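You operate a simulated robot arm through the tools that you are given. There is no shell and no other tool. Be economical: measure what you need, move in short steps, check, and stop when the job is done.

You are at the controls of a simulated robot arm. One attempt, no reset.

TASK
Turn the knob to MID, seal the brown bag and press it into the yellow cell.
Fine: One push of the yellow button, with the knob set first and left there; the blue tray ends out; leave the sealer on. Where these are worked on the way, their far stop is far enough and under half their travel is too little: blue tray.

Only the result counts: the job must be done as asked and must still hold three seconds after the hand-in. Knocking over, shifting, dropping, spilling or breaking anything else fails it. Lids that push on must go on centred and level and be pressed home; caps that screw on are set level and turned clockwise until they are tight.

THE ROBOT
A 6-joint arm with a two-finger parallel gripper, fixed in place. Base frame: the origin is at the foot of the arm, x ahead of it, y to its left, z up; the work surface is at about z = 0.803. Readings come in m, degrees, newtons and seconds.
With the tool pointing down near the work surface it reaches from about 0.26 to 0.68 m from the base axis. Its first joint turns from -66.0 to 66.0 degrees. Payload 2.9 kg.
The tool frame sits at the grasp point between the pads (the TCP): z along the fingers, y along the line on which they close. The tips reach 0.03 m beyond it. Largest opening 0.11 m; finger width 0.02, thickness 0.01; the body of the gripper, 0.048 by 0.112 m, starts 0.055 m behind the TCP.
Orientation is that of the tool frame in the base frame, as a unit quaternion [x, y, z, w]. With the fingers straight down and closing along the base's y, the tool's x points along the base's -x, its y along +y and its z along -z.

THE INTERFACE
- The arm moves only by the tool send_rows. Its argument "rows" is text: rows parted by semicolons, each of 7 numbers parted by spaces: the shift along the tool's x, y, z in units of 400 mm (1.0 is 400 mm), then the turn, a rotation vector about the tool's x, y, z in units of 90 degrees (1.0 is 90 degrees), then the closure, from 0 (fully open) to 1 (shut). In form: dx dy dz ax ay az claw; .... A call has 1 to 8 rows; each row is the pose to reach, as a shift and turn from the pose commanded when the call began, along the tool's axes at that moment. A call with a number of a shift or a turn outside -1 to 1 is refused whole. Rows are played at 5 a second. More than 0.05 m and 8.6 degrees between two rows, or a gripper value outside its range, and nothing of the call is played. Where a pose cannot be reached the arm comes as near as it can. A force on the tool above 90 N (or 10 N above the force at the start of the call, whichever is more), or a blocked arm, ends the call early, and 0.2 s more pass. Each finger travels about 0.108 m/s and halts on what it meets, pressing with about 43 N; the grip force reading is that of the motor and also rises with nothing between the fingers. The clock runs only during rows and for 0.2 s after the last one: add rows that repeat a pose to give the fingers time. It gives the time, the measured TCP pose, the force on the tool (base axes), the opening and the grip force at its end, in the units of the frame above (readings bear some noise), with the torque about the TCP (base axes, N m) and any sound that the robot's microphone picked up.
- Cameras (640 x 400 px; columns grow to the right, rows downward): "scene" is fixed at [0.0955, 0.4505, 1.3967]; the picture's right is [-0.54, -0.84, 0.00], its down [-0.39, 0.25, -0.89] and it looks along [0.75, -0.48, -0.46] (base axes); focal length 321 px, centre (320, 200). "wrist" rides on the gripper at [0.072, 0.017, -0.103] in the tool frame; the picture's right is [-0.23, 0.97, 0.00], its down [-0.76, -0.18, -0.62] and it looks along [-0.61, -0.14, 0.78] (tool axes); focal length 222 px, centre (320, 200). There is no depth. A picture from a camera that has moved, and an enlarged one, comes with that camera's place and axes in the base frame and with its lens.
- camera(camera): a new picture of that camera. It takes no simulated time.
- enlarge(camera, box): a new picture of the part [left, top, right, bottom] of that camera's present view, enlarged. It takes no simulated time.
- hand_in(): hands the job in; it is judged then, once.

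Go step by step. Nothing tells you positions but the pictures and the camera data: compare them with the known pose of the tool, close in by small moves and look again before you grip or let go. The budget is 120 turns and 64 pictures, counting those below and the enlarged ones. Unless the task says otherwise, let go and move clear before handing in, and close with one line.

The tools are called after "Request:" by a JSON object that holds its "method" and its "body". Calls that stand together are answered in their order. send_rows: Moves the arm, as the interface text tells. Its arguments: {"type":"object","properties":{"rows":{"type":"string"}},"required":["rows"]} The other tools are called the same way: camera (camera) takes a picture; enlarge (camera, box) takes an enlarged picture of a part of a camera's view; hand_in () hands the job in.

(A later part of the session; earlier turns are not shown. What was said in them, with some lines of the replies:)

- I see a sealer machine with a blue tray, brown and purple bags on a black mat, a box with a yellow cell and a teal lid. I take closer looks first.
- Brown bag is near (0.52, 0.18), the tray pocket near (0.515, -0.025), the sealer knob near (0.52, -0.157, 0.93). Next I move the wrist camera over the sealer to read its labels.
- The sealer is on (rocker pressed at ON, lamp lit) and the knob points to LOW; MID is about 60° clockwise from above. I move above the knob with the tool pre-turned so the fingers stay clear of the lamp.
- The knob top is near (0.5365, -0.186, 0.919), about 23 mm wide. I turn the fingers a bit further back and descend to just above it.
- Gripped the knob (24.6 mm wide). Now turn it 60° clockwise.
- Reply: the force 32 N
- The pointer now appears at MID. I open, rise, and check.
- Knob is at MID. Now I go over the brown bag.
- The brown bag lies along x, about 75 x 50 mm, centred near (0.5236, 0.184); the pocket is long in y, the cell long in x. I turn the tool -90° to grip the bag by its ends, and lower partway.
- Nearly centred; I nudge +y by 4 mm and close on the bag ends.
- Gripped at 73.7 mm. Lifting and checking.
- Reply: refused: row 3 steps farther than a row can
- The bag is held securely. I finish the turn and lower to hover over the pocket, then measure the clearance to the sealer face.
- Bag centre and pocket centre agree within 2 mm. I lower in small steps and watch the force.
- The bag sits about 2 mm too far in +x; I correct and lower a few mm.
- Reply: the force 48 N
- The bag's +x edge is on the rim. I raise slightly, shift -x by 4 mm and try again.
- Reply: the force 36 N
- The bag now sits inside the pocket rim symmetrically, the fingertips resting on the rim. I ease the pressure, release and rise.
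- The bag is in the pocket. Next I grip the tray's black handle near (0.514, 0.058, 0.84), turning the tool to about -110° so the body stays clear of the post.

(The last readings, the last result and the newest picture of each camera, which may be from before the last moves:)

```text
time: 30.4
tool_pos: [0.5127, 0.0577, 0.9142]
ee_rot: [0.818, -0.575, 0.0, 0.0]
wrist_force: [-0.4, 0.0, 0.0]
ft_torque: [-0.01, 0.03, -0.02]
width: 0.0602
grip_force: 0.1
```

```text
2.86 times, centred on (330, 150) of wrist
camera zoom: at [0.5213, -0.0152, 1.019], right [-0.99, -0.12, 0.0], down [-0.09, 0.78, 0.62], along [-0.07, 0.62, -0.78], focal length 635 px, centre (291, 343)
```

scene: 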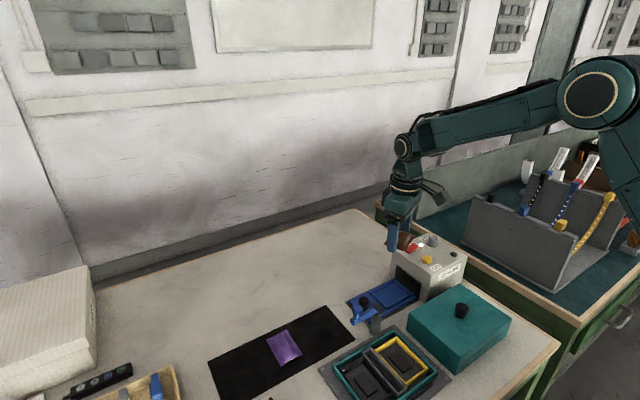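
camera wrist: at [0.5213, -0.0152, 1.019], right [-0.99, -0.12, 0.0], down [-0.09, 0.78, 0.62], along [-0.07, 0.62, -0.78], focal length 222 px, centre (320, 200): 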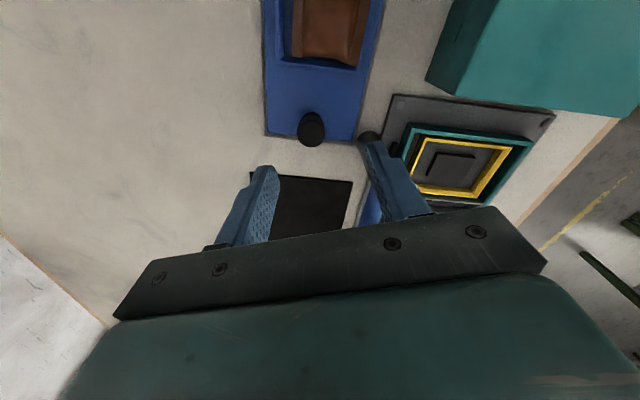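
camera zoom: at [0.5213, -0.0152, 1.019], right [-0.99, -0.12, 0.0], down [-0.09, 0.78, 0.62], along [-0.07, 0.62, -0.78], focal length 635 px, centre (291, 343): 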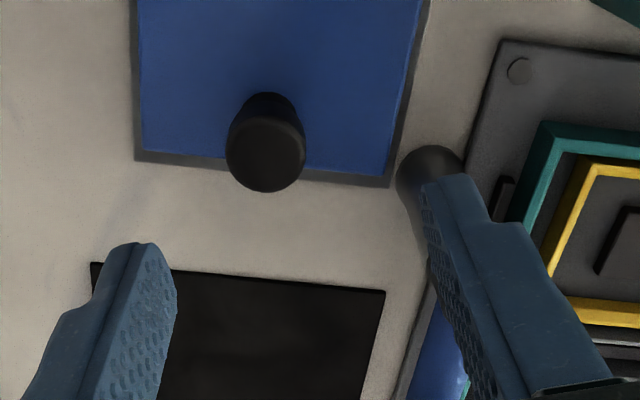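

Request:
{"method": "send_rows", "body": {"rows": "0.0055 -0.0153 0.02 0 0 0 0.45; 0.0055 -0.0153 0.08 0 0 0 0.45; 0.0055 -0.0153 0.13 0 0 0 0.45; 0.0055 -0.0153 0.165 0 0 0 0.45; 0.0055 -0.0153 0.165 0 0 0 0.45"}}

Request:
{"method": "enlarge", "body": {"camera": "wrist", "box": [230, 100, 410, 240]}}

Request:
{"method": "enlarge", "body": {"camera": "scene", "box": [320, 240, 420, 340]}}

```text
time: 31.6
tool_pos: [0.5191, 0.0566, 0.849]
ee_rot: [0.818, -0.575, 0.0, -0.001]
wrist_force: [0.1, -0.1, 0.6]
ft_torque: [0.0, 0.01, 0.01]
width: 0.0605
grip_force: 0.1
```

```text
2.86 times, centred on (320, 170) of wrist
camera zoom: at [0.5274, -0.0167, 0.9533], right [-0.99, -0.12, 0.0], down [-0.09, 0.78, 0.62], along [-0.07, 0.62, -0.78], focal length 635 px, centre (320, 286)
```

zoom: 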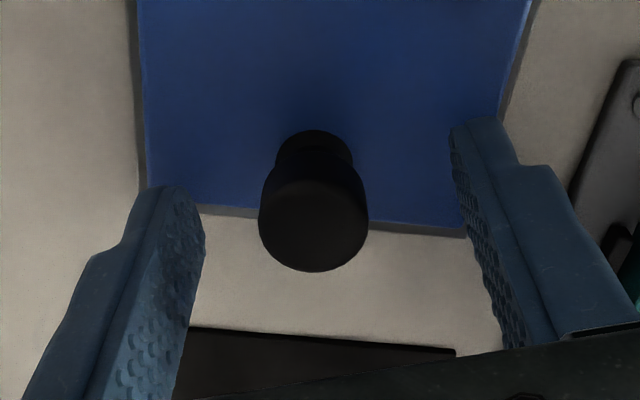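

```text
4.00 times, centred on (370, 290) of scene
camera zoom: at [0.0955, 0.4505, 1.3967], right [-0.54, -0.84, 0.0], down [-0.39, 0.25, -0.89], along [0.75, -0.48, -0.46], focal length 1282 px, centre (120, -160)
```

zoom: 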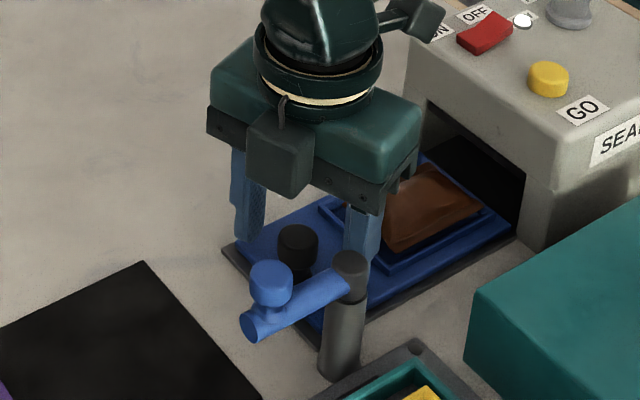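

Centred on the handle; closing.

Request:
{"method": "send_rows", "body": {"rows": "0 -0.003 0 0 0 0 0.6; 0 -0.003 0 0 0 0 0.75; 0 -0.003 0 0 0 0 0.85; 0 -0.003 0 0 0 0 0.85"}}

```text
time: 32.6
tool_pos: [0.5203, 0.0577, 0.8503]
ee_rot: [0.818, -0.576, 0.001, -0.001]
wrist_force: [4.2, 0.9, -2.1]
ft_torque: [0.04, -0.07, -0.25]
width: 0.0224
grip_force: 45.1
```

Gripped. Pushing the tray in along -y.

Request:
{"method": "send_rows", "body": {"rows": "0.0235 0.0085 0 0 0 0 0.85; 0.047 0.017 0 0 0 0 0.85; 0.0706 0.0254 0 0 0 0 0.85; 0.0941 0.0339 0 0 0 0 0.85; 0.1176 0.0424 0 0 0 0 0.85; 0.1411 0.0509 0 0 0 0 0.85; 0.1647 0.0593 0 0 0 0 0.85; 0.1882 0.0678 0 0 0 0 0.85"}}

Request:
{"method": "enlarge", "body": {"camera": "scene", "box": [320, 220, 460, 340]}}

```text
time: 34.4
tool_pos: [0.5204, -0.0229, 0.8496]
ee_rot: [0.818, -0.575, 0.0, 0.001]
wrist_force: [5.3, 0.2, -3.8]
ft_torque: [-0.04, -0.16, -0.3]
width: 0.0226
grip_force: 45.0
```

```text
3.33 times, centred on (390, 280) of scene
camera zoom: at [0.0957, 0.4505, 1.3967], right [-0.54, -0.84, 0.0], down [-0.39, 0.25, -0.89], along [0.75, -0.48, -0.46], focal length 1069 px, centre (87, -67)
```

zoom: 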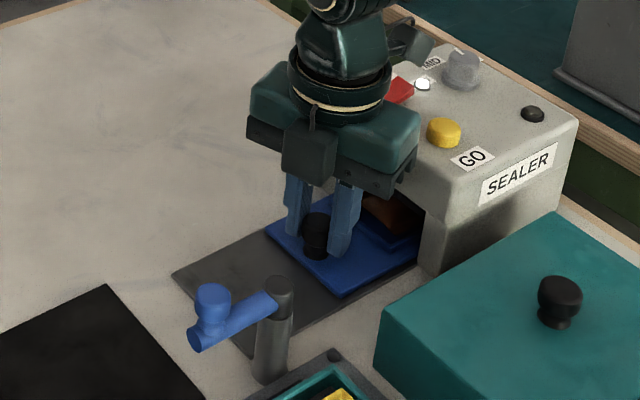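

The tray slides freely. I regrip at -90° so the gripper body keeps clear of the sealer face, then push the rest of the way.

Request:
{"method": "send_rows", "body": {"rows": "0 0 0 0 0 0 0.65; 0 0 0 0 0 0 0.55; 0 0 0 0 0 0.074 0.55; 0 0 0 0 0 0.148 0.55; 0 0 0 0 0 0.22 0.55; 0 0 0 0 0 0.22 0.7; 0 0 0 0 0 0.22 0.85; 0 0 0 0 0 0.22 0.85"}}

Request:
{"method": "send_rows", "body": {"rows": "0.015 0 0 0 0 0 0.85; 0.03 0 0 0 0 0 0.85; 0.045 0 0 0 0 0 0.85; 0.06 0 0 0 0 0 0.85; 0.06 0 0 0 0 0 0.85"}}

Request:
{"method": "enlarge", "body": {"camera": "scene", "box": [350, 220, 470, 320]}}

```text
time: 36.2
tool_pos: [0.5206, -0.0235, 0.8485]
ee_rot: [-0.706, 0.708, -0.001, 0.001]
wrist_force: [7.1, 0.1, -3.3]
ft_torque: [-0.02, -0.1, -0.12]
width: 0.0232
grip_force: 45.3
```

```text
time: 37.4
tool_pos: [0.5207, -0.0403, 0.85]
ee_rot: [0.711, -0.703, -0.002, -0.003]
wrist_force: [1.4, 34.8, 15.5]
ft_torque: [0.13, 0.05, 0.05]
width: 0.0233
grip_force: 45.5
```

```text
4.00 times, centred on (410, 270) of scene
camera zoom: at [0.0953, 0.4514, 1.3965], right [-0.54, -0.84, 0.0], down [-0.39, 0.24, -0.89], along [0.75, -0.48, -0.46], focal length 1282 px, centre (-40, -80)
```

zoom: 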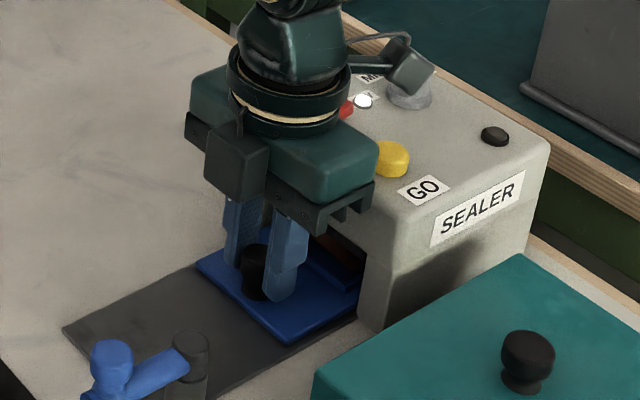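

Request:
{"method": "send_rows", "body": {"rows": "0.01 0 0 0 0 0 0.85; 0.015 0 0 0 0 0 0.85; 0.015 0 0 0 0 0 0.85"}}

Request:
{"method": "enlarge", "body": {"camera": "wrist", "box": [220, 20, 460, 200]}}

```text
time: 38.2
tool_pos: [0.5206, -0.0448, 0.8486]
ee_rot: [0.713, -0.701, -0.004, -0.004]
wrist_force: [3.4, 42.0, 5.7]
ft_torque: [0.68, -0.05, 0.06]
width: 0.0233
grip_force: 44.7
```

```text
2.22 times, centred on (340, 110) of wrist
camera zoom: at [0.5044, -0.1179, 0.9517], right [-0.98, 0.21, 0.0], down [0.17, 0.76, 0.63], along [0.13, 0.62, -0.78], focal length 494 px, centre (276, 400)
```

zoom: 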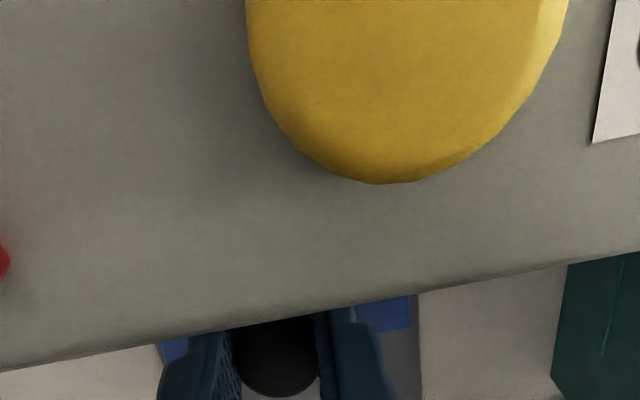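

Request:
{"method": "enlarge", "body": {"camera": "scene", "box": [350, 220, 470, 320]}}

```text
4.00 times, centred on (410, 270) of scene
camera zoom: at [0.0955, 0.4515, 1.3964], right [-0.54, -0.84, 0.0], down [-0.39, 0.24, -0.89], along [0.75, -0.48, -0.46], focal length 1282 px, centre (-40, -80)
```

zoom: 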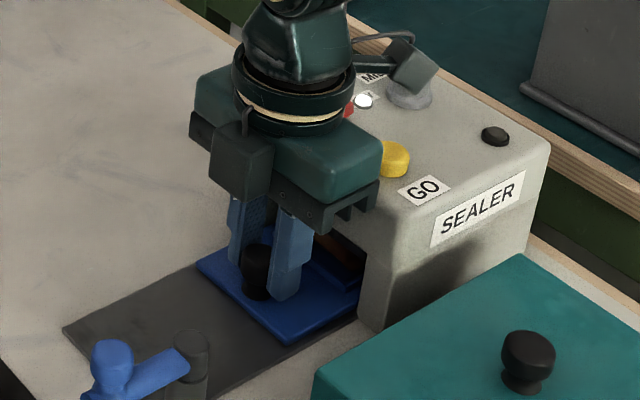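

The tray is at its inner stop (it no longer moves; fingers only slip). I release, rise and go over the GO button.

Request:
{"method": "send_rows", "body": {"rows": "-0.015 0 0 0 0 0 0.85; -0.015 0 0 0 0 0 0.7; -0.015 0 0 0 0 0 0.55; -0.015 0 -0.03 0 0 0 0.5; -0.015 0 -0.12 0 0 0 0.5; -0.015 0 -0.22 0 0 0 0.6; -0.015 0 -0.32 0 0 0 0.8; -0.015 0 -0.32 0 0 0 1"}}

Request:
{"method": "send_rows", "body": {"rows": "0.06 0.02 0 0 0 0 1; 0.12 0.045 0 0 0 0 1; 0.175 0.065 0 0 0 0 1; 0.175 0.065 0 0 0 0 1; 0.175 0.065 0 0 0 0 1"}}

Request:
{"method": "camera", "body": {"camera": "wrist"}}

```text
time: 40.0
tool_pos: [0.5189, -0.0461, 0.9765]
ee_rot: [-0.706, 0.708, 0.0, 0.0]
wrist_force: [0.0, 0.7, 0.2]
ft_torque: [0.01, -0.02, -0.01]
width: 0.0001
grip_force: 37.6
```

```text
time: 41.2
tool_pos: [0.4925, -0.1172, 0.9783]
ee_rot: [0.707, -0.707, -0.001, 0.0]
wrist_force: [-0.5, 0.1, -0.2]
ft_torque: [-0.03, 0.01, 0.01]
width: 0.0004
grip_force: 37.9
```

```text
14 pictures are left
camera wrist: at [0.4753, -0.1876, 1.0823], right [-0.97, 0.23, 0.0], down [0.18, 0.76, 0.62], along [0.14, 0.61, -0.78], focal length 222 px, centre (320, 200)
```

wrist: 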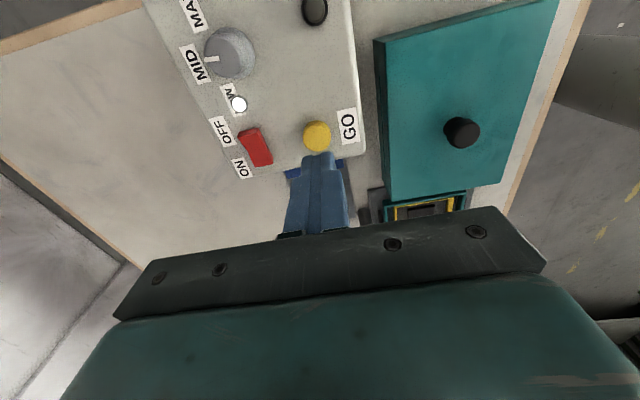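

Button is nearly under the fingers. I align and approach, then press once.

Request:
{"method": "send_rows", "body": {"rows": "0.01 -0.005 0.03 0 0 0 1; 0.01 -0.005 0.06 0 0 0 1; 0.01 -0.005 0.075 0 0 0 1; 0.01 -0.005 0.082 0 0 0 1; 0.01 -0.005 0.088 0 0 0 1; 0.01 -0.005 0.094 0 0 0 1; 0.01 -0.005 0.094 0 0 0 1"}}

Request:
{"method": "enlarge", "body": {"camera": "scene", "box": [390, 210, 470, 280]}}

```text
time: 42.8
tool_pos: [0.4955, -0.1198, 0.9395]
ee_rot: [-0.707, 0.707, 0.0, 0.0]
wrist_force: [1.0, -0.5, 0.7]
ft_torque: [-0.01, 0.02, -0.02]
width: 0.0
grip_force: 37.1
```

```text
5.71 times, centred on (430, 245) of scene
camera zoom: at [0.0955, 0.4505, 1.3967], right [-0.54, -0.84, 0.0], down [-0.39, 0.25, -0.89], along [0.75, -0.48, -0.46], focal length 1832 px, centre (-309, -57)
```

zoom: 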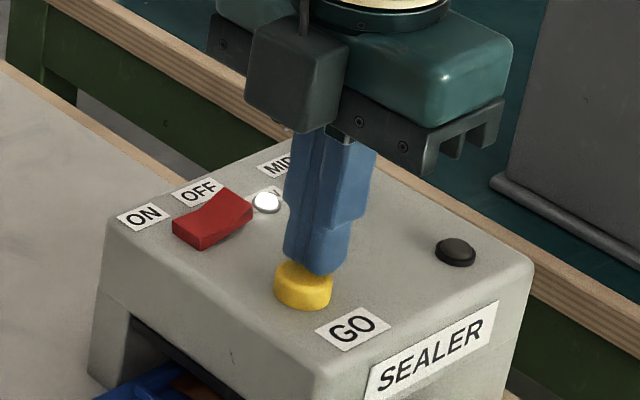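

Request:
{"method": "send_rows", "body": {"rows": "-0.008 -0.004 0 0 0 0 1; -0.008 -0.004 0.004 0 0 0 1; -0.008 -0.004 0.008 0 0 0 1; -0.008 -0.004 0.012 0 0 0 1; -0.008 -0.004 0.015 0 0 0 1; -0.008 -0.004 0.015 0 0 0 1"}}

```text
time: 44.2
tool_pos: [0.4976, -0.1166, 0.9353]
ee_rot: [0.707, -0.707, 0.0, 0.001]
wrist_force: [0.1, 0.3, 2.3]
ft_torque: [0.05, -0.01, 0.01]
width: 0.0
grip_force: 37.6
```

Request:
{"method": "send_rows", "body": {"rows": "0 0 0.003 0 0 0 1; 0 0 0.006 0 0 0 1; 0 0 0.009 0 0 0 1; 0 0 0.012 0 0 0 1; 0 0 0.012 0 0 0 1"}}

```text
time: 45.4
tool_pos: [0.4977, -0.1164, 0.9307]
ee_rot: [-0.707, 0.708, -0.001, 0.0]
wrist_force: [-7.0, -0.9, 15.0]
ft_torque: [-0.03, 0.24, -0.01]
width: 0.0
grip_force: 38.0
heard: click
```

A click was heard. I lift off and check the sealer's lamp.

Request:
{"method": "send_rows", "body": {"rows": "0 0 -0.03 0 0 0 1; 0 0 -0.08 0 0 0 1; 0 0 -0.15 0 0 0 1; 0 0 -0.2 0 0 0 1"}}

Request:
{"method": "enlarge", "body": {"camera": "scene", "box": [370, 220, 480, 310]}}

```text
time: 46.4
tool_pos: [0.4988, -0.1156, 1.0082]
ee_rot: [-0.707, 0.707, 0.0, 0.001]
wrist_force: [-0.1, -0.2, -0.3]
ft_torque: [0.01, 0.01, 0.01]
width: 0.0001
grip_force: 37.8
```

```text
4.44 times, centred on (425, 265) of scene
camera zoom: at [0.0955, 0.4505, 1.3967], right [-0.54, -0.84, 0.0], down [-0.39, 0.25, -0.89], along [0.75, -0.48, -0.46], focal length 1425 px, centre (-147, -89)
```

zoom: 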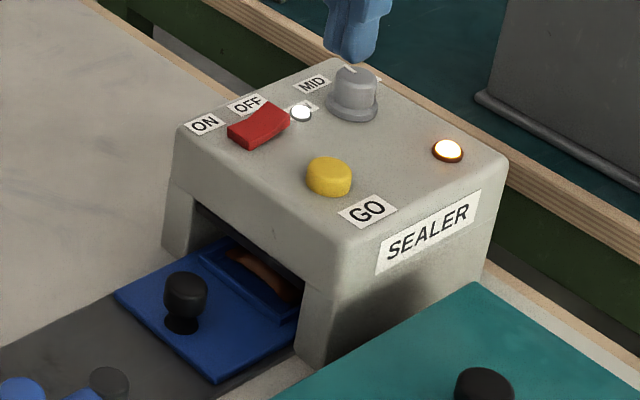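

The second lamp is lit (sealing). I go back to the tray handle while it works, at about -105°.

Request:
{"method": "send_rows", "body": {"rows": "-0.06 -0.015 0 0 0 0 0.8; -0.12 -0.035 0 0 0 -0.083 0.6; -0.1875 -0.0525 0 0 0 -0.167 0.45; -0.1875 -0.0525 0.08 0 0 -0.167 0.45; -0.1875 -0.0525 0.16 0 0 -0.167 0.45; -0.1875 -0.0525 0.24 0 0 -0.167 0.45; -0.1875 -0.0525 0.3 0 0 -0.167 0.45; -0.1875 -0.0525 0.3 0 0 -0.167 0.45"}}

Request:
{"method": "enlarge", "body": {"camera": "scene", "box": [340, 210, 480, 320]}}

```text
time: 48.2
tool_pos: [0.5192, -0.0417, 0.8875]
ee_rot: [0.793, -0.609, 0.0, 0.0]
wrist_force: [-0.9, -0.4, -0.4]
ft_torque: [0.0, -0.01, 0.03]
width: 0.0608
grip_force: 0.0
```

```text
3.64 times, centred on (410, 265) of scene
camera zoom: at [0.0955, 0.4505, 1.3967], right [-0.54, -0.84, 0.0], down [-0.39, 0.25, -0.89], along [0.75, -0.48, -0.46], focal length 1166 px, centre (-7, -36)
```

zoom: 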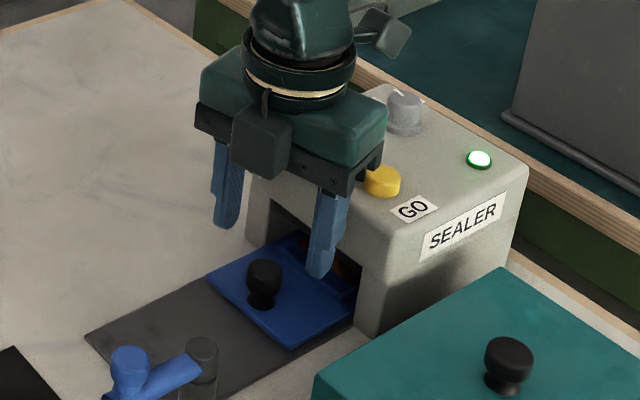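

Lamp is green: sealed. I grip the handle and pull the tray out.

Request:
{"method": "send_rows", "body": {"rows": "0 0 0.05 0 0 0 0.45; 0 0 0.096 0 0 0 0.45; 0 0 0.096 0 0 0 0.65; 0 0 0.096 0 0 0 0.8; 0 0 0.096 0 0 0 0.85; 0 0 0.096 0 0 0 0.85"}}

Request:
{"method": "send_rows", "body": {"rows": "-0.03 -0.008 0 0 0 0 0.85; -0.06 -0.016 0 0 0 0 0.85; -0.09 -0.024 0 0 0 0 0.85; -0.12 -0.032 0 0 0 0 0.85; -0.15 -0.04 0 0 0 0 0.85; -0.18 -0.048 0 0 0 0 0.85; -0.21 -0.056 0 0 0 0 0.85; -0.242 -0.065 0 0 0 0 0.85"}}

Request:
{"method": "enlarge", "body": {"camera": "scene", "box": [320, 220, 460, 340]}}

```text
time: 49.6
tool_pos: [0.5197, -0.0404, 0.8498]
ee_rot: [0.794, -0.608, 0.001, 0.0]
wrist_force: [11.8, 1.9, -8.7]
ft_torque: [-0.04, -0.21, -0.02]
width: 0.0226
grip_force: 44.9
```

```text
time: 51.4
tool_pos: [0.5211, 0.0596, 0.8515]
ee_rot: [0.793, -0.609, 0.002, 0.0]
wrist_force: [20.3, -5.8, -17.2]
ft_torque: [-0.1, -0.38, 0.16]
width: 0.0227
grip_force: 45.2
```

```text
3.33 times, centred on (390, 280) of scene
camera zoom: at [0.0963, 0.4504, 1.3967], right [-0.54, -0.84, 0.0], down [-0.39, 0.25, -0.89], along [0.75, -0.48, -0.46], focal length 1069 px, centre (87, -67)
```

zoom: 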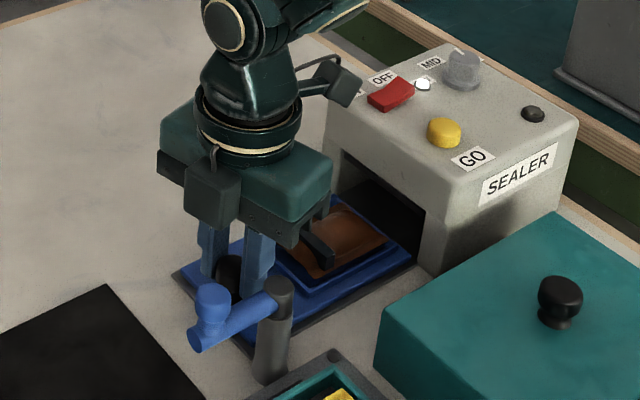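

Tray is out. I release, rise, and go back over the bag with the tool at 0°.

Request:
{"method": "send_rows", "body": {"rows": "0 0 0 0 0 0 0.7; 0 0 0 0 0 0 0.5; 0 0 -0.03 0 0 0 0.45; 0 0 -0.12 0 0 0 0.45; 0 0 -0.22 0 0 0 0.3; 0 0 -0.3 0 0 0.09 0.15; 0 0 -0.3 0 0 0.18 0; 0 0 -0.3 0 0 0.27 0"}}

Request:
{"method": "send_rows", "body": {"rows": "0 0 0 0 0 0.09 0; 0 0 0 0 0 0.18 0; 0 0 0 0 0 0.27 0; 0 0 0 0 0 0.36 0; 0 0 0 0 0 0.45 0; 0 0 0 0 0 0.54 0; 0 0 0 0 0 0.63 0; 0 0 0 0 0 0.72 0"}}

```text
time: 53.2
tool_pos: [0.5181, 0.0577, 0.9689]
ee_rot: [-0.647, 0.763, 0.0, 0.0]
wrist_force: [0.6, -0.3, -0.2]
ft_torque: [0.04, 0.01, 0.01]
width: 0.11
grip_force: 0.2
```

```text
time: 55.0
tool_pos: [0.5184, 0.058, 0.9696]
ee_rot: [-0.136, 0.991, 0.0, 0.0]
wrist_force: [0.2, -0.2, 0.2]
ft_torque: [-0.03, 0.02, -0.03]
width: 0.1099
grip_force: 0.1
```

Request:
{"method": "send_rows", "body": {"rows": "0.015 -0.053 0 0 0 0.045 0.1; 0.031 -0.105 0 0 0 0.09 0.2; 0.046 -0.158 0 0 0 0.135 0.273; 0.0612 -0.2105 0.05 0 0 0.177 0.273; 0.0612 -0.2105 0.1 0 0 0.177 0.273; 0.0612 -0.2105 0.1 0 0 0.177 0.273"}}

Request:
{"method": "enlarge", "body": {"camera": "wrist", "box": [220, 60, 440, 220]}}

```text
time: 56.4
tool_pos: [0.5191, -0.028, 0.9313]
ee_rot: [0.001, 1.0, 0.0, 0.001]
wrist_force: [0.4, -0.2, -0.1]
ft_torque: [-0.02, -0.02, 0.01]
width: 0.0796
grip_force: 0.1
```

```text
2.50 times, centred on (330, 140) of wrist
camera zoom: at [0.4466, -0.011, 1.0358], right [0.23, 0.97, 0.0], down [0.76, -0.18, 0.62], along [0.61, -0.14, -0.78], focal length 555 px, centre (295, 350)
```

zoom: 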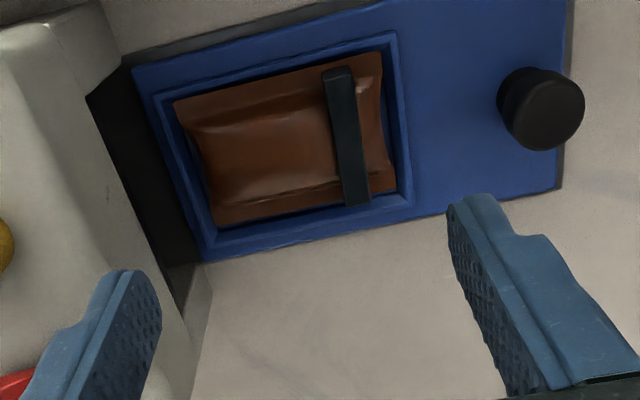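

The bag now carries a black seal strip at its +y end. I descend to rim height and grip its ends.

Request:
{"method": "send_rows", "body": {"rows": "0 -0.003 0.06 0 0 0 0.273; 0 -0.003 0.12 0 0 0 0.273; 0 -0.003 0.17 0 0 0 0.273; 0 -0.003 0.2 0 0 0 0.273; 0 -0.003 0.21 0 0 0 0.273; 0 -0.003 0.21 0 0 0 0.35; 0 -0.003 0.21 0 0 0 0.42; 0 -0.003 0.21 0 0 0 0.42"}}

```text
time: 58.2
tool_pos: [0.5186, -0.0301, 0.8469]
ee_rot: [-0.001, 1.0, 0.0, 0.0]
wrist_force: [0.5, 0.0, -0.1]
ft_torque: [0.02, 0.0, 0.01]
width: 0.0737
grip_force: 43.1
```

Request:
{"method": "send_rows", "body": {"rows": "0 0.003 -0.05 0 0 0 0.42; 0 0.003 -0.15 0 0 0 0.42; 0 0.003 -0.25 0 0 0 0.42; 0 0.003 -0.35 0 0 0 0.42; 0 0.003 -0.39 0 0 0 0.42"}}

Request:
{"method": "send_rows", "body": {"rows": "0.0466 0.0366 0 0 0 -0.09 0.42; 0.0931 0.0731 0 0 0 -0.18 0.42; 0.1397 0.1097 0 0 0 -0.27 0.42; 0.1863 0.1463 0 0 0 -0.36 0.42; 0.2328 0.1828 0 0 0 -0.45 0.42; 0.2794 0.2194 0 0 0 -0.54 0.42; 0.3259 0.2559 0 0 0 -0.63 0.42; 0.3725 0.2925 0 0 0 -0.72 0.42"}}

Request:
{"method": "send_rows", "body": {"rows": "0 0 0 0 0 -0.07 0.42; 0 0 0.05 0 0 -0.14 0.42; 0 0 0.1 0 0 -0.21 0.42; 0 0 0.13 0 0 -0.28 0.42; 0 0 0.13 0 0 -0.28 0.42"}}

Request:
{"method": "camera", "body": {"camera": "wrist"}}

```text
time: 59.4
tool_pos: [0.5177, -0.0281, 1.0048]
ee_rot: [0.0, 1.0, 0.0, 0.0]
wrist_force: [0.6, 0.0, -0.5]
ft_torque: [0.01, 0.01, -0.02]
width: 0.0738
grip_force: 42.8
```

```text
time: 61.2
tool_pos: [0.3701, 0.0865, 1.0029]
ee_rot: [-0.536, 0.844, 0.0, 0.0]
wrist_force: [0.1, 0.5, -0.4]
ft_torque: [0.01, 0.02, 0.0]
width: 0.0734
grip_force: 42.7
```

```text
time: 62.4
tool_pos: [0.3696, 0.0864, 0.952]
ee_rot: [0.708, -0.707, 0.001, -0.001]
wrist_force: [0.4, 0.4, -0.1]
ft_torque: [0.03, 0.03, 0.0]
width: 0.0737
grip_force: 42.7
```

```text
8 pictures are left
camera wrist: at [0.3519, 0.0149, 1.0559], right [-0.97, 0.23, 0.0], down [0.18, 0.76, 0.62], along [0.14, 0.61, -0.78], focal length 222 px, centre (320, 200)
```

wrist: 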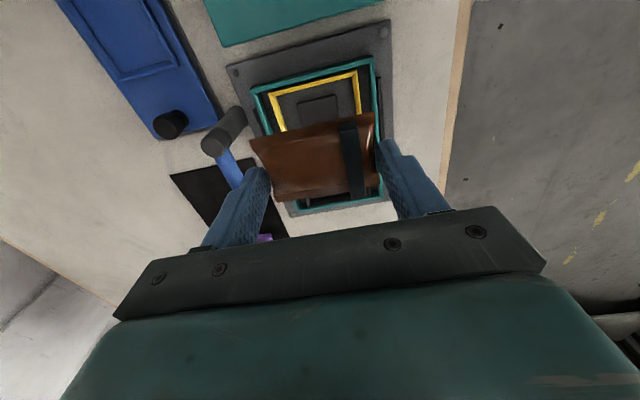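

I lower toward the cell, still above its rim, and measure alignment.

Request:
{"method": "send_rows", "body": {"rows": "0 0.002 0.05 0 0 0 0.42; 0 0.002 0.1 0 0 0 0.42; 0 0.002 0.15 0 0 0 0.42; 0 0.002 0.2 0 0 0 0.42; 0 0.002 0.2 0 0 0 0.42"}}

Request:
{"method": "enlarge", "body": {"camera": "wrist", "box": [220, 60, 440, 220]}}

```text
time: 63.6
tool_pos: [0.3673, 0.0873, 0.8698]
ee_rot: [-0.707, 0.707, 0.0, -0.001]
wrist_force: [0.5, -0.1, 0.2]
ft_torque: [0.0, -0.01, -0.02]
width: 0.0739
grip_force: 43.2
```

```text
2.50 times, centred on (330, 140) of wrist
camera zoom: at [0.3508, 0.0156, 0.9752], right [-0.97, 0.23, 0.0], down [0.18, 0.76, 0.62], along [0.14, 0.61, -0.78], focal length 555 px, centre (295, 350)
```

zoom: 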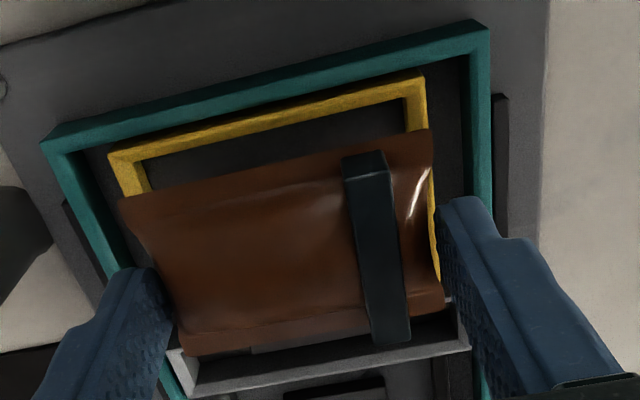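

Bag and cell line up within about 2 mm. I correct slightly and lower until it meets the cell.

Request:
{"method": "send_rows", "body": {"rows": "0.0025 -0.004 0 0 0 0 0.42; 0.0025 -0.004 0.015 0 0 0 0.42; 0.0025 -0.004 0.027 0 0 0 0.42; 0.0025 -0.004 0.035 0 0 0 0.42; 0.0025 -0.004 0.035 0 0 0 0.42"}}

Request:
{"method": "enlarge", "body": {"camera": "wrist", "box": [220, 60, 440, 220]}}

```text
time: 64.8
tool_pos: [0.3692, 0.0855, 0.8569]
ee_rot: [-0.707, 0.708, 0.0, -0.001]
wrist_force: [0.4, -0.4, -0.5]
ft_torque: [0.0, 0.0, -0.01]
width: 0.0737
grip_force: 43.5
```

```text
2.50 times, centred on (330, 140) of wrist
camera zoom: at [0.3527, 0.0142, 0.9608], right [-0.97, 0.23, 0.0], down [0.18, 0.76, 0.62], along [0.14, 0.61, -0.78], focal length 555 px, centre (295, 350)
```

zoom: 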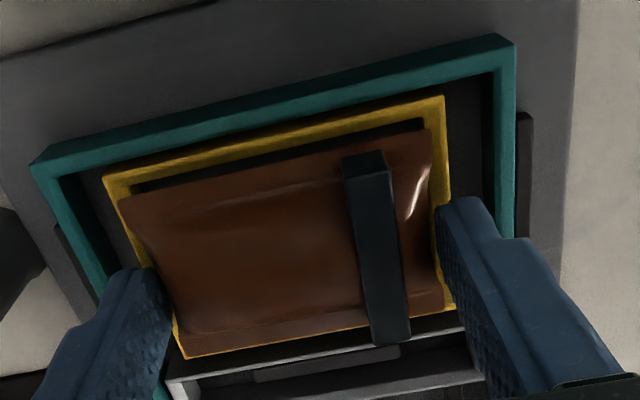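

Alignment looks good within a millimetre. I shift +y by 1 mm and descend gently, checking force.

Request:
{"method": "send_rows", "body": {"rows": "-0.0025 0 0.004 0 0 0 0.42; -0.0025 0 0.009 0 0 0 0.42; -0.0025 0 0.0135 0 0 0 0.42; -0.0025 0 0.0135 0 0 0 0.42"}}

```text
time: 65.8
tool_pos: [0.3696, 0.0887, 0.8517]
ee_rot: [0.707, -0.707, -0.001, 0.0]
wrist_force: [-1.1, 0.3, -0.8]
ft_torque: [-0.01, -0.02, -0.01]
width: 0.0736
grip_force: 42.6
```

Request:
{"method": "send_rows", "body": {"rows": "0 0 0.004 0 0 0 0.42; 0 0 0.008 0 0 0 0.42; 0 0 0.008 0 0 0 0.42"}}

```text
time: 66.6
tool_pos: [0.3696, 0.0884, 0.8505]
ee_rot: [-0.706, 0.708, 0.0, 0.001]
wrist_force: [-11.4, -5.8, 59.4]
ft_torque: [-0.22, 1.78, 0.12]
width: 0.0738
grip_force: 42.7
```

Request:
{"method": "enlarge", "body": {"camera": "wrist", "box": [240, 80, 420, 220]}}

```text
2.86 times, centred on (330, 150) of wrist
camera zoom: at [0.3528, 0.0156, 0.9544], right [-0.97, 0.23, 0.0], down [0.18, 0.76, 0.62], along [0.14, 0.61, -0.78], focal length 635 px, centre (291, 343)
```

zoom: 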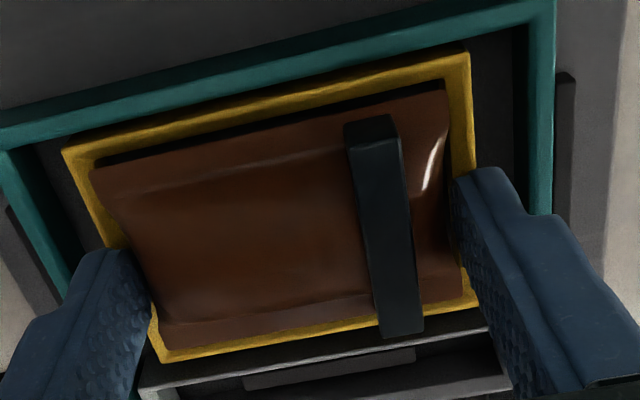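

The bag sits inside the yellow rim, with the fingertips on the rim ends. I ease up, release and rise, then press it home with closed fingers.

Request:
{"method": "send_rows", "body": {"rows": "0 0 -0.005 0 0 0 0.42; 0 0 -0.005 0 0 0 0.33; 0 0 -0.005 0 0 0 0.25; 0 0 -0.005 0 0 0 0.25; 0 0 -0.04 0 0 0 0.25; 0 0 -0.1 0 0 0 0.5; 0 0 -0.15 0 0 0 0.8; 0 0 -0.15 0 0 0 1"}}

Request:
{"method": "send_rows", "body": {"rows": "0 0 0 0 0 0 1; 0 0 0 0 0 0 1"}}

Request:
{"method": "enlarge", "body": {"camera": "wrist", "box": [220, 60, 440, 220]}}

```text
time: 68.4
tool_pos: [0.3685, 0.0873, 0.9093]
ee_rot: [0.707, -0.707, -0.001, 0.0]
wrist_force: [-0.9, -0.2, 0.6]
ft_torque: [0.0, -0.03, 0.01]
width: 0.0001
grip_force: 37.7
```

```text
time: 69.0
tool_pos: [0.3689, 0.087, 0.9085]
ee_rot: [-0.707, 0.708, 0.0, 0.0]
wrist_force: [1.6, 0.2, -1.1]
ft_torque: [-0.02, -0.03, 0.0]
width: 0.0001
grip_force: 37.4
```

```text
2.50 times, centred on (330, 140) of wrist
camera zoom: at [0.3529, 0.0152, 1.0124], right [-0.97, 0.23, 0.0], down [0.18, 0.76, 0.62], along [0.14, 0.61, -0.78], focal length 555 px, centre (295, 350)
```

zoom: 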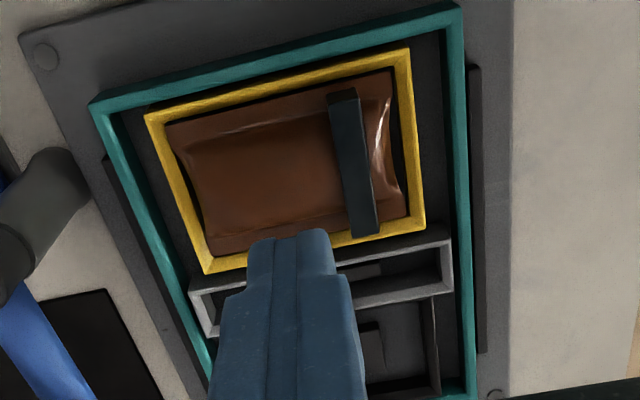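

The bag is in the cell. Pressing at its centre.

Request:
{"method": "send_rows", "body": {"rows": "0.003 -0.003 0.05 0 0 0 1; 0.003 -0.003 0.1 0 0 0 1; 0.003 -0.003 0.115 0 0 0 1; 0.003 -0.003 0.122 0 0 0 1; 0.003 -0.003 0.129 0 0 0 1; 0.003 -0.003 0.129 0 0 0 1"}}

```text
time: 70.1
tool_pos: [0.3723, 0.0865, 0.864]
ee_rot: [-0.706, 0.708, 0.0, 0.001]
wrist_force: [-8.7, -3.4, 21.6]
ft_torque: [-0.12, 0.25, -0.02]
width: 0.0
grip_force: 37.7
stopped in row 5: the force on the tool passed its limit at 98 N (the readings are from after the stop); the commanded pose is now the measured one
```

Request:
{"method": "send_rows", "body": {"rows": "0 0 0.002 0 0 0 1; 0 0 0.004 0 0 0 1; 0 0 0.006 0 0 0 1; 0 0 0.006 0 0 0 1"}}

Request:
{"method": "enlarge", "body": {"camera": "scene", "box": [345, 300, 445, 395]}}

```text
time: 71.1
tool_pos: [0.3717, 0.0859, 0.8636]
ee_rot: [-0.707, 0.707, -0.002, 0.003]
wrist_force: [-20.0, -8.7, 70.1]
ft_torque: [-0.36, 0.64, 0.02]
width: 0.0
grip_force: 37.8
```

```text
4.21 times, centred on (395, 348) of scene
camera zoom: at [0.0942, 0.4501, 1.397], right [-0.54, -0.84, 0.0], down [-0.39, 0.25, -0.89], along [0.75, -0.48, -0.46], focal length 1350 px, centre (4, -421)
```

zoom: 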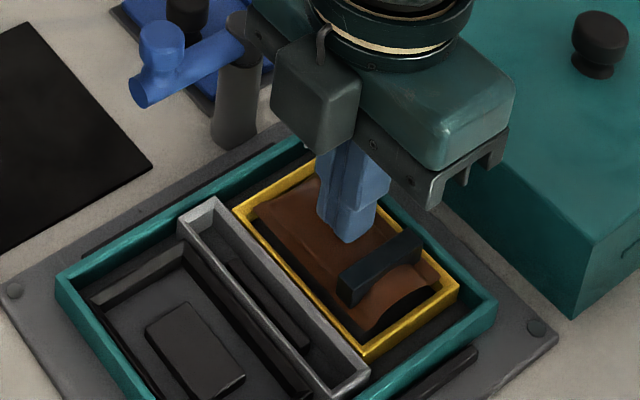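

It holds firm at 70 N. I lift and look closely at how it sits.

Request:
{"method": "send_rows", "body": {"rows": "0 0 -0.02 0 0 0 1; 0 0 -0.06 0 0 0 1; 0 0 -0.11 0 0 0 1; 0 0 -0.11 0 0 0 1"}}

Request:
{"method": "enlarge", "body": {"camera": "wrist", "box": [260, 70, 400, 180]}}

```text
time: 72.1
tool_pos: [0.3719, 0.0854, 0.9042]
ee_rot: [-0.706, 0.708, -0.001, 0.002]
wrist_force: [0.1, 0.3, -0.3]
ft_torque: [-0.03, -0.02, 0.03]
width: 0.0
grip_force: 37.4
```

```text
3.64 times, centred on (330, 125) of wrist
camera zoom: at [0.3546, 0.0139, 1.0088], right [-0.97, 0.23, 0.0], down [0.18, 0.76, 0.62], along [0.15, 0.61, -0.78], focal length 808 px, centre (284, 473)
```

zoom: 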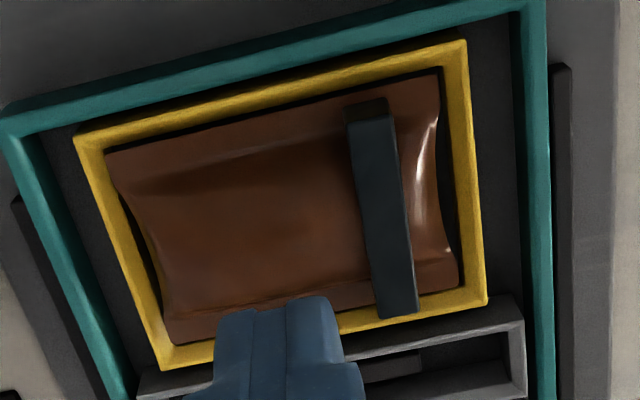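

The bag lies level inside the rim. To make sure it is home, I press once more towards each side, slowly.

Request:
{"method": "send_rows", "body": {"rows": "0 -0.035 0.05 0 0 0 1; 0 -0.035 0.09 0 0 0 1; 0 -0.035 0.101 0 0 0 1; 0 -0.035 0.104 0 0 0 1; 0 -0.035 0.107 0 0 0 1; 0 -0.035 0.11 0 0 0 1; 0 -0.035 0.112 0 0 0 1; 0 -0.035 0.112 0 0 0 1"}}

```text
time: 73.9
tool_pos: [0.3867, 0.0868, 0.8633]
ee_rot: [-0.706, 0.708, -0.002, 0.004]
wrist_force: [-20.1, -7.2, 78.9]
ft_torque: [-0.31, 0.64, 0.09]
width: 0.0001
grip_force: 37.7
```

Request:
{"method": "send_rows", "body": {"rows": "0 0 -0.04 0 0 0 1; 0 0.03 -0.05 0 0 0 1; 0 0.06 -0.05 0 0 0 1; 0 0.06 -0.015 0 0 0 1; 0 0.06 -0.008 0 0 0 1; 0 0.06 -0.004 0 0 0 1; 0 0.06 0 0 0 0 1; 0 0.06 0 0 0 0 1"}}

```text
time: 75.7
tool_pos: [0.3632, 0.0866, 0.8637]
ee_rot: [-0.706, 0.708, -0.004, 0.006]
wrist_force: [-17.5, -6.2, 83.9]
ft_torque: [-0.28, 0.54, -0.01]
width: 0.0
grip_force: 37.8
```

Height is the same on both sides, firm and level. I retract and take a close look.

Request:
{"method": "send_rows", "body": {"rows": "0 0 -0.03 0 0 0 1; 0 0 -0.1 0 0 0 1; 0 0 -0.2 0 0 0 1; 0.02 0 -0.3 0 0 0 1; 0.05 0 -0.35 0 0 0 1; 0.05 0 -0.35 0 0 0 1"}}

Request:
{"method": "enlarge", "body": {"camera": "scene", "box": [365, 325, 435, 390]}}

```text
time: 77.1
tool_pos: [0.3619, 0.0671, 0.9992]
ee_rot: [-0.706, 0.708, 0.0, 0.002]
wrist_force: [-0.2, 0.5, -0.3]
ft_torque: [0.0, 0.0, 0.0]
width: 0.0
grip_force: 37.7
```

```text
6.15 times, centred on (400, 358) of scene
camera zoom: at [0.0955, 0.4505, 1.3967], right [-0.54, -0.84, 0.0], down [-0.39, 0.25, -0.89], along [0.75, -0.48, -0.46], focal length 1973 px, centre (-172, -769)
```

zoom: 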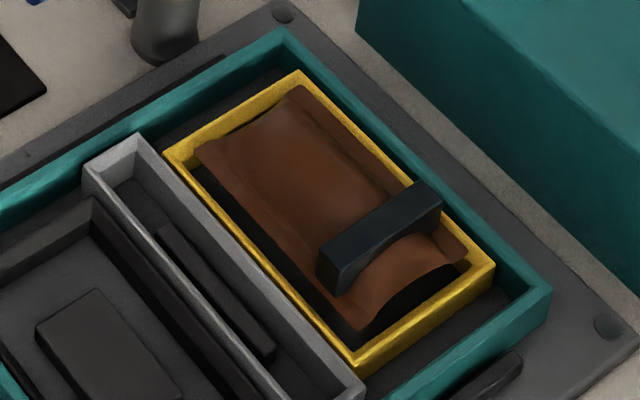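

The bag rests on the cell's pad, level and inside the rim. I open, move clear and check the overall scene.

Request:
{"method": "send_rows", "body": {"rows": "0 0 -0.1 0 0 0 0.8; 0 0 -0.2 0 0 0 0.5; 0 0 -0.3 0 0 0 0.3; 0 0 -0.35 0 0 0 0.3"}}

Request:
{"method": "enlarge", "body": {"camera": "scene", "box": [330, 225, 470, 325]}}

```text
time: 78.1
tool_pos: [0.3612, 0.065, 1.1397]
ee_rot: [-0.706, 0.708, -0.001, 0.003]
wrist_force: [0.2, -0.8, 0.0]
ft_torque: [-0.01, -0.01, 0.0]
width: 0.0769
grip_force: 0.0
```

```text
4.00 times, centred on (400, 275) of scene
camera zoom: at [0.0955, 0.4505, 1.3967], right [-0.54, -0.84, 0.0], down [-0.39, 0.25, -0.89], along [0.75, -0.48, -0.46], focal length 1282 px, centre (0, -100)
```

zoom: 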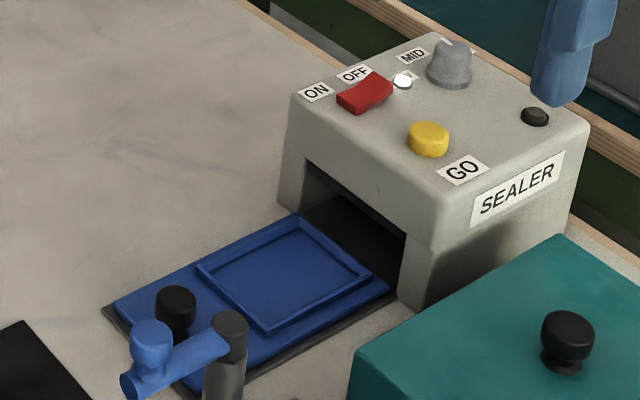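

The tray is out and empty, the sealer is on, the knob is at MID, and the sealed bag is in the yellow cell. The arm is clear, so I hand in.

Request:
{"method": "hand_in", "body": {}}

```text
The job is handed in.
```

The brown bag is sealed and pressed into the yellow cell. The knob was set to MID first and left there, GO was pushed once, the blue tray is out, and the sealer is still on. The bag did not sink further or click under 70–98 N. I took that as seated, because it lies level inside the rim on the cell's pad.
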